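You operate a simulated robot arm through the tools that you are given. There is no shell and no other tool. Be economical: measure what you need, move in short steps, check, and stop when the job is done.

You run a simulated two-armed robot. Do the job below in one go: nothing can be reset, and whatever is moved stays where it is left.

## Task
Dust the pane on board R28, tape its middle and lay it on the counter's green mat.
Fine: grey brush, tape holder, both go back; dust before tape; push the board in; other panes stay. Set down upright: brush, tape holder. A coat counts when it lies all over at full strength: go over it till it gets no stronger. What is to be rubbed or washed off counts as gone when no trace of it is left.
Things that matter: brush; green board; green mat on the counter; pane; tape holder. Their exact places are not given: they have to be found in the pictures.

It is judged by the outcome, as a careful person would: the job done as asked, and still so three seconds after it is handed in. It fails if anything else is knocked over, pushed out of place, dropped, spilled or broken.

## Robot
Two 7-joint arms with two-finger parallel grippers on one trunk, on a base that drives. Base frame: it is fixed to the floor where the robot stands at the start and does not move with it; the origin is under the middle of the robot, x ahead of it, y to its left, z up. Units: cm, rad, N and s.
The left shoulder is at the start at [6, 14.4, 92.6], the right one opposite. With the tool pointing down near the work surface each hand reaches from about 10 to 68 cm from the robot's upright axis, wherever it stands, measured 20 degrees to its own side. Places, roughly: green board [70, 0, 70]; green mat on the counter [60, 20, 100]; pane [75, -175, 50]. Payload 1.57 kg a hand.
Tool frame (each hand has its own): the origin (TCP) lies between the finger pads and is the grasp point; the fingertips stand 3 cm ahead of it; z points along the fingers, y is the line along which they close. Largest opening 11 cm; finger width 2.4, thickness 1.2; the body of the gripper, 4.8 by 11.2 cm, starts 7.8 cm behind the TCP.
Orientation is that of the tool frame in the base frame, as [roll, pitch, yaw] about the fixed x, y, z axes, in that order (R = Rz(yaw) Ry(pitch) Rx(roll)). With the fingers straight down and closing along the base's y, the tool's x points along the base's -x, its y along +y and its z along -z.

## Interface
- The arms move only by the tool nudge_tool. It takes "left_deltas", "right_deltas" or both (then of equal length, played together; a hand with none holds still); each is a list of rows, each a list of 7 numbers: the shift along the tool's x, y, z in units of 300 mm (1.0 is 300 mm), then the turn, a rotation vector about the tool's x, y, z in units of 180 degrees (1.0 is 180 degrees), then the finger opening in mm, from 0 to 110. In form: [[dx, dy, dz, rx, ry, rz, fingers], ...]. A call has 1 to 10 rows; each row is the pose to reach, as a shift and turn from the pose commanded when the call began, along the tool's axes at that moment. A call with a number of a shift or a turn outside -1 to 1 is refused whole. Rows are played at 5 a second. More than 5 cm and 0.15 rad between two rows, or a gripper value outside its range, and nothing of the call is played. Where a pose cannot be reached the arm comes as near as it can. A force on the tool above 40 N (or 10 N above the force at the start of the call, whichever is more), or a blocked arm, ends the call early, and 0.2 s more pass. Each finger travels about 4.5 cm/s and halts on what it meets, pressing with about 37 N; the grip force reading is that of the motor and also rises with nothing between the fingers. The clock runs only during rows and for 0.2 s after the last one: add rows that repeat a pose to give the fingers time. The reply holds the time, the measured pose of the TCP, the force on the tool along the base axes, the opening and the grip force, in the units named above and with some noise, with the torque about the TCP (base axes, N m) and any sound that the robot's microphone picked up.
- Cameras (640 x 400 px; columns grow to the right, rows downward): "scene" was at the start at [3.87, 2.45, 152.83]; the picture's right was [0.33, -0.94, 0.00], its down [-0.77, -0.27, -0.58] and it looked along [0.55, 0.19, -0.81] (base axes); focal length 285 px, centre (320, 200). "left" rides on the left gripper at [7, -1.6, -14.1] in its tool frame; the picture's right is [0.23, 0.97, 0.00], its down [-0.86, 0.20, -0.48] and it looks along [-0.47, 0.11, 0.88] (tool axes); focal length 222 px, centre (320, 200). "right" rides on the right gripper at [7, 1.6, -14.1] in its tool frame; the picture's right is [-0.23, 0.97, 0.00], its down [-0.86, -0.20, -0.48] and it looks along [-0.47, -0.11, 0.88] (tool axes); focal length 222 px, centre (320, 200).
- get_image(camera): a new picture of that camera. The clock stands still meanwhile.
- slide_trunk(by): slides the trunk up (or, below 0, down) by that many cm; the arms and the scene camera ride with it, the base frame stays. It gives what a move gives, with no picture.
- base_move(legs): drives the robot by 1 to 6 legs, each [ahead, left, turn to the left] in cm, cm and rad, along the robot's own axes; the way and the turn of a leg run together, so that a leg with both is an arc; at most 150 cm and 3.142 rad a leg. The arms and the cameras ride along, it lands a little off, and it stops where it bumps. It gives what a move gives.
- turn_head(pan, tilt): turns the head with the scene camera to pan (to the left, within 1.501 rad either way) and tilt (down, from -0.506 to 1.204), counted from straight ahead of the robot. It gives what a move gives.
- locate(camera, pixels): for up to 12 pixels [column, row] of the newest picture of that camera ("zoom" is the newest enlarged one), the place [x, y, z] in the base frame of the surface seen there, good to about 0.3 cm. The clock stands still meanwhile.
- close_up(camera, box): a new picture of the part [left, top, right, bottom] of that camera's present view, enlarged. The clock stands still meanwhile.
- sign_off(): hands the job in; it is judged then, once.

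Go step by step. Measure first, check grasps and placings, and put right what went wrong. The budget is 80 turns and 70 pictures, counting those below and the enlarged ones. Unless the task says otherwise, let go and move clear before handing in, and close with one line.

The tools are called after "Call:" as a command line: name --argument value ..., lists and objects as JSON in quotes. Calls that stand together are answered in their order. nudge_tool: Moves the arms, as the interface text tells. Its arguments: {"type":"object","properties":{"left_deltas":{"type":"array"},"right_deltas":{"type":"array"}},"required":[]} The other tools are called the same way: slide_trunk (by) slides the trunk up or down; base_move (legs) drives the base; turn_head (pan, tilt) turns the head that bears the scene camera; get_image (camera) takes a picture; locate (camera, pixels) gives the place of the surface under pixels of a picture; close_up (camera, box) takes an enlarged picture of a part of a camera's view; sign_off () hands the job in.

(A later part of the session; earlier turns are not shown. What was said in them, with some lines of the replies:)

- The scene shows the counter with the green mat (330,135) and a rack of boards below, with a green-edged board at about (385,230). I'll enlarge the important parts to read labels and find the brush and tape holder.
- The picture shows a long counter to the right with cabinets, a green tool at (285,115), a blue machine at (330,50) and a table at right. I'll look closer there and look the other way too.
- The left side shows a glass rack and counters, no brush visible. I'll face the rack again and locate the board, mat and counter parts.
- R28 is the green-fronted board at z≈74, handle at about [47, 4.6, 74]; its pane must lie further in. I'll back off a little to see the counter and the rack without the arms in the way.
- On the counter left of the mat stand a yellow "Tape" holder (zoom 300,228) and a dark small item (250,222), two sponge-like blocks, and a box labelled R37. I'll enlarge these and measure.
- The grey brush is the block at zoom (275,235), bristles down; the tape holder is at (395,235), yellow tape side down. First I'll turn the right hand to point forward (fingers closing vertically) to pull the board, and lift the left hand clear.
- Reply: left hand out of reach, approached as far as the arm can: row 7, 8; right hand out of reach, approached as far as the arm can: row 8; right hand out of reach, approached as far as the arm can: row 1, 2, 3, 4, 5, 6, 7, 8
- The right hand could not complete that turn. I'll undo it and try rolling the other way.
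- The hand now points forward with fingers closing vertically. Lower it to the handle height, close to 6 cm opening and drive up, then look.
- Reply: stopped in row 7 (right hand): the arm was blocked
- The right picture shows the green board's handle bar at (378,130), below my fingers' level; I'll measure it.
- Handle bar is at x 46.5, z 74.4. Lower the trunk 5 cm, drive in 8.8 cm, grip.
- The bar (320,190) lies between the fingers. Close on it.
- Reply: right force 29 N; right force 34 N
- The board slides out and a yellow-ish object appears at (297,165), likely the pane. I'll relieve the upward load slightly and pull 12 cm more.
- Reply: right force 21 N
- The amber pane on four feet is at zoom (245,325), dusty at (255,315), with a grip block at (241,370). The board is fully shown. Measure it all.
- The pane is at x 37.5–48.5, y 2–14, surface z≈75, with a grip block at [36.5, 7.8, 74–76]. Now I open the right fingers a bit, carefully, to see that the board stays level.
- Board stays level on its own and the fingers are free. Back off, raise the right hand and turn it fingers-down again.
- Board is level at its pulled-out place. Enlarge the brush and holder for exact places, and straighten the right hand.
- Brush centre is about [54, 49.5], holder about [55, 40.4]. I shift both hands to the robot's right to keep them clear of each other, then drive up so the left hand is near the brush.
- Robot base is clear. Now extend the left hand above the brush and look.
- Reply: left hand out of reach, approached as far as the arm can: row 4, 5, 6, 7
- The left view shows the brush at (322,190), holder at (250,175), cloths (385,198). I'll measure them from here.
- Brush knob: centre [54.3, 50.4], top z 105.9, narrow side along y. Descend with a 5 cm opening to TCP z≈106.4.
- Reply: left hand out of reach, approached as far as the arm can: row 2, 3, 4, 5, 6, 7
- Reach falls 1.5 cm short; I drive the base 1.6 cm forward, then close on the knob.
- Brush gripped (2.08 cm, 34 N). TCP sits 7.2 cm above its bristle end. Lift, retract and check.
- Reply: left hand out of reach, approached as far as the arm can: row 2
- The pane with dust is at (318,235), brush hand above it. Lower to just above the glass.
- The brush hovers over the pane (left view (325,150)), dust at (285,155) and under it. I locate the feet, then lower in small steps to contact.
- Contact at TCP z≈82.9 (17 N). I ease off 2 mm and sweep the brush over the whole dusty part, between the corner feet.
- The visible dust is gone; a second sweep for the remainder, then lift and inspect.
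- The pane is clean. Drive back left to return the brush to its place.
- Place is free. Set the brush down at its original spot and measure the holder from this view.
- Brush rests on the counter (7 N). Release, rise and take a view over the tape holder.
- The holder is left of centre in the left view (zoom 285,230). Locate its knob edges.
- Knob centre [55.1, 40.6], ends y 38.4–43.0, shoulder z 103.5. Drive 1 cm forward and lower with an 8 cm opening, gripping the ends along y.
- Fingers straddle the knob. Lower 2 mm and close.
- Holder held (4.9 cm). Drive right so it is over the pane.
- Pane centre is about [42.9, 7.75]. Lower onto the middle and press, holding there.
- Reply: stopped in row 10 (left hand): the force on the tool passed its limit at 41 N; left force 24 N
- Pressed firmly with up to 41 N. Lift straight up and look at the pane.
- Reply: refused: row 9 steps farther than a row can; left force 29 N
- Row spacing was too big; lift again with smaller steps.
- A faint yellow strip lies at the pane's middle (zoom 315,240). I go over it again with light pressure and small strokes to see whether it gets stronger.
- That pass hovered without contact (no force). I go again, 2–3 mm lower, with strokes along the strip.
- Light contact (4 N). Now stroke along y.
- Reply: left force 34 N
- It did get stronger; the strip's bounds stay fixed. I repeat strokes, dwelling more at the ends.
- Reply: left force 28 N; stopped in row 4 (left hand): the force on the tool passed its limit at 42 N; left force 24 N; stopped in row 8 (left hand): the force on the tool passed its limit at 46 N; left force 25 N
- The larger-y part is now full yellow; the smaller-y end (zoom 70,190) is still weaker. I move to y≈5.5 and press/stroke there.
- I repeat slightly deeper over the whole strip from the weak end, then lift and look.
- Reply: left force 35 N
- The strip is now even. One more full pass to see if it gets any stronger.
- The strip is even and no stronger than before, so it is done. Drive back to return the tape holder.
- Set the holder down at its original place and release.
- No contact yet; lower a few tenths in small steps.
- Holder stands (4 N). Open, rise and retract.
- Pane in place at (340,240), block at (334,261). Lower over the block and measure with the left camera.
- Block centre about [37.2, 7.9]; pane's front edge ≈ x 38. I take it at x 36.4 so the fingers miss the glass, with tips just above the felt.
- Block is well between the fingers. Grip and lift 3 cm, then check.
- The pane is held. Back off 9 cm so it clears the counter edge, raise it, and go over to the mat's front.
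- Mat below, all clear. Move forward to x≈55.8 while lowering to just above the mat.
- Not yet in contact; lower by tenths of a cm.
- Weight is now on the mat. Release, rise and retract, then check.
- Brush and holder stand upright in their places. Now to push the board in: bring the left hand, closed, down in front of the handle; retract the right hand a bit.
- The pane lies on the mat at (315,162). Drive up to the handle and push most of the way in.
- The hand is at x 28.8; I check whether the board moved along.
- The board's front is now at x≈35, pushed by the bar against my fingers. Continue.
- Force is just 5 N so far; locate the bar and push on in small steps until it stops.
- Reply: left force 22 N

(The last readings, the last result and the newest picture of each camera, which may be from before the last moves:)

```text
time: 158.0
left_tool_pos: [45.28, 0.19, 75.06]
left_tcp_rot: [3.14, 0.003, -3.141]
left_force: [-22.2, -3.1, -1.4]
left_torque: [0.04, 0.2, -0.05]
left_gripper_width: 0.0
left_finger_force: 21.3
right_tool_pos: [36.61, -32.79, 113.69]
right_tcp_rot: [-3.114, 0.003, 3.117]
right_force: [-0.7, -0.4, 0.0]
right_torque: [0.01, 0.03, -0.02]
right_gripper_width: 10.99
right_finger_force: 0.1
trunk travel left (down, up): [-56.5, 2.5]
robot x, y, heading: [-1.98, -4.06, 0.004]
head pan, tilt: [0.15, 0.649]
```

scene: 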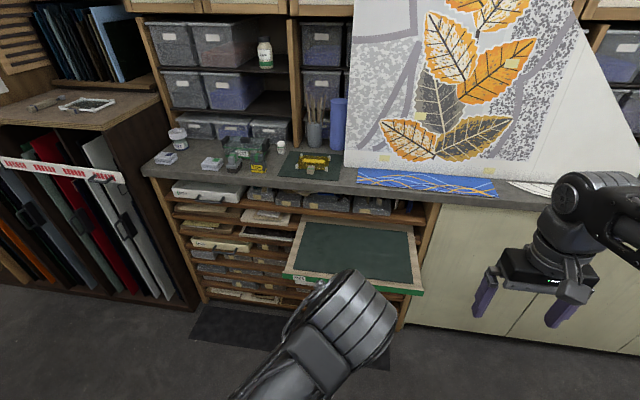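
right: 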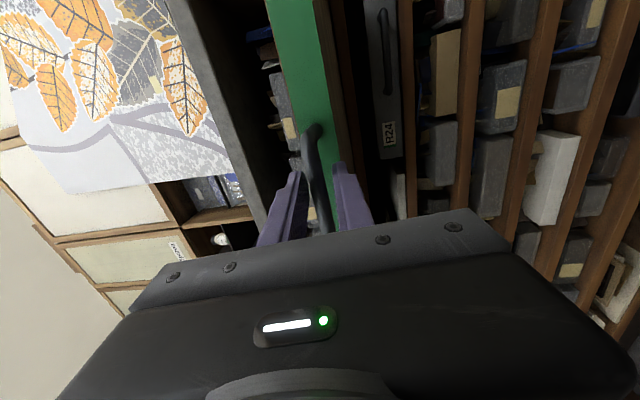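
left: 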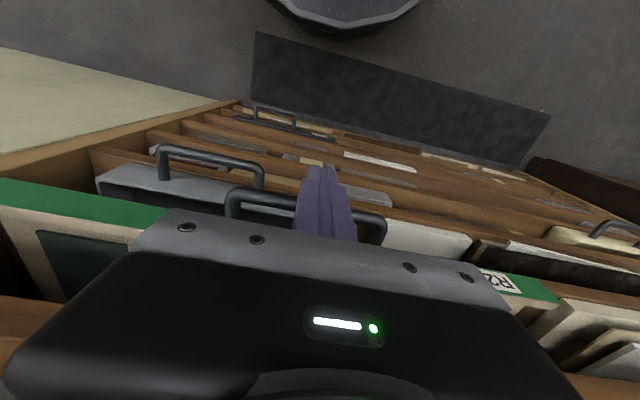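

Resistance of 22 N at x 45.3: the board is home. Back away and check everything.

Call:
base_move --legs '[[-40, 0, 0]]'

Call:
nudge_tool --left_deltas '[[0, 0.08, -0.1, 0, 0, 0, 20], [0, 0.16, -0.2, 0, 0, 0, 40], [0, 0.24, -0.3, 0, 0, 0, 40], [0, 0.32, -0.4, 0, 0, 0, 40], [0, 0.4, -0.5, 0, 0, 0, 40], [0, 0.48, -0.6, 0, 0, 0, 40], [0, 0.56, -0.7, 0, 0, 0, 40], [0, 0.64, -0.75, 0, 0, 0, 40]]'

Call:
turn_head --pan 0.1 --tilt 0.65

Call:
get_image --camera "scene"

Call:
close_up --camera "scene" --box '[130, 100, 450, 300]'

```text
time: 160.4
left_tool_pos: [5.81, 0.04, 75.07]
left_tcp_rot: [3.141, 0.009, -3.137]
left_force: [0.2, -0.3, 0.0]
left_torque: [0.04, 0.01, -0.01]
left_gripper_width: 0.0
left_finger_force: 21.6
right_tool_pos: [-2.93, -32.63, 113.68]
right_tcp_rot: [-3.114, 0.002, 3.116]
right_force: [-0.5, 0.9, 0.4]
right_torque: [-0.01, -0.02, -0.02]
right_gripper_width: 10.98
right_finger_force: 0.2
trunk travel left (down, up): [-56.5, 2.5]
robot x, y, heading: [-41.82, -4.01, 0.003]
head pan, tilt: [0.15, 0.649]
```

```text
time: 162.2
left_tool_pos: [5.64, 19.31, 97.55]
left_tcp_rot: [3.139, 0.007, -3.14]
left_force: [-0.4, -0.6, 0.0]
left_torque: [0.02, -0.01, -0.01]
left_gripper_width: 4.0
left_finger_force: 0.0
right_tool_pos: [-2.94, -32.64, 113.73]
right_tcp_rot: [-3.114, 0.0, 3.117]
right_force: [-0.8, 0.1, -0.7]
right_torque: [-0.01, -0.02, 0.04]
right_gripper_width: 11.02
right_finger_force: 0.1
trunk travel left (down, up): [-56.5, 2.5]
robot x, y, heading: [-41.79, -3.99, 0.005]
head pan, tilt: [0.15, 0.649]
```

```text
time: 162.9
left_tool_pos: [5.52, 19.12, 97.55]
left_tcp_rot: [3.139, 0.007, -3.139]
left_force: [-0.4, 0.0, 0.5]
left_torque: [0.03, 0.0, -0.02]
left_gripper_width: 3.99
left_finger_force: 0.1
right_tool_pos: [-2.98, -32.84, 113.68]
right_tcp_rot: [-3.115, 0.002, 3.118]
right_force: [0.6, -0.5, -0.3]
right_torque: [0.02, 0.0, 0.04]
right_gripper_width: 11.0
right_finger_force: 0.0
trunk travel left (down, up): [-56.5, 2.5]
robot x, y, heading: [-42.11, -3.84, 0.005]
head pan, tilt: [0.099, 0.649]
```

```text
7 pictures are left
```

scene: 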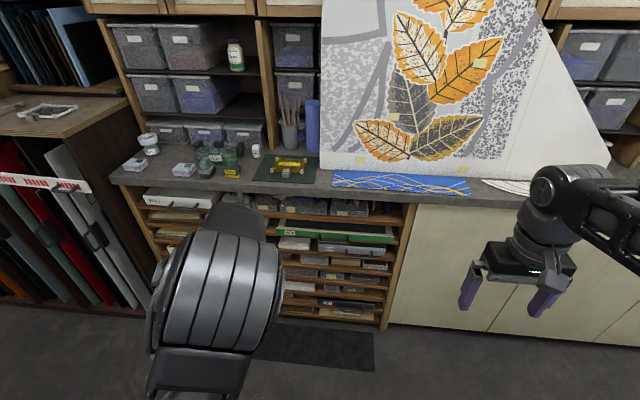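

```text
2.00 times, centred on (290, 200) of scene
```

zoom: 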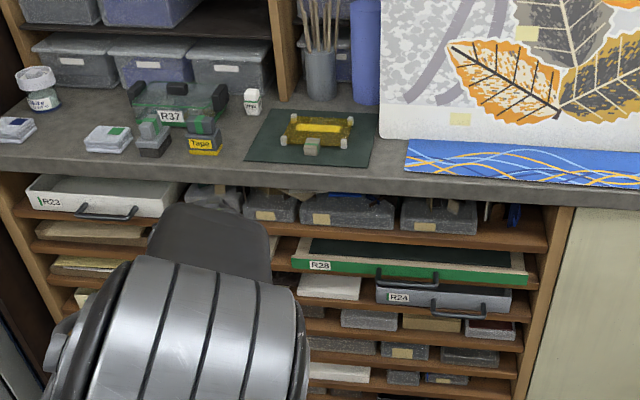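

All stands well. I check how far the R28 front stands compared with the shelves and zoom in on the tools and pane.

Call:
locate --camera "zoom" --pixels '[[350, 270], [500, 283], [420, 285], [280, 262], [350, 232], [450, 297], [540, 280]]'

Call:
close_up --camera "scene" --box '[185, 130, 325, 195]'

```text
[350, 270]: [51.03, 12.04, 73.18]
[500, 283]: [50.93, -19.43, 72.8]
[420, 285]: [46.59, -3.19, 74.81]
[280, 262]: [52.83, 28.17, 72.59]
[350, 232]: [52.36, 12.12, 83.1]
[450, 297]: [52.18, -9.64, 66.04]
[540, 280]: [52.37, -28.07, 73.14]
```

```text
4.57 times, centred on (255, 162) of scene
```

zoom: 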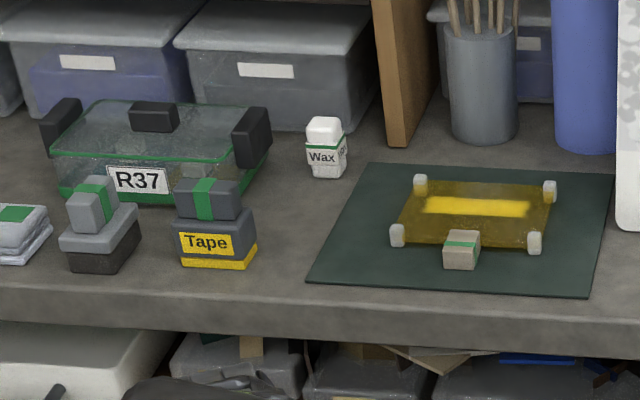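

R28's front is at x 51, the same as at the start, against its stop. The brush and tape holder stand upright in their places, and the clean, taped pane lies on the mat, so I hand in.

Call:
sign_off

```text
The job is handed in.
```

The pane from R28 is dusted, taped across its middle and lying on the green mat. The brush and tape holder stand upright back in their places, and the board is pushed in.
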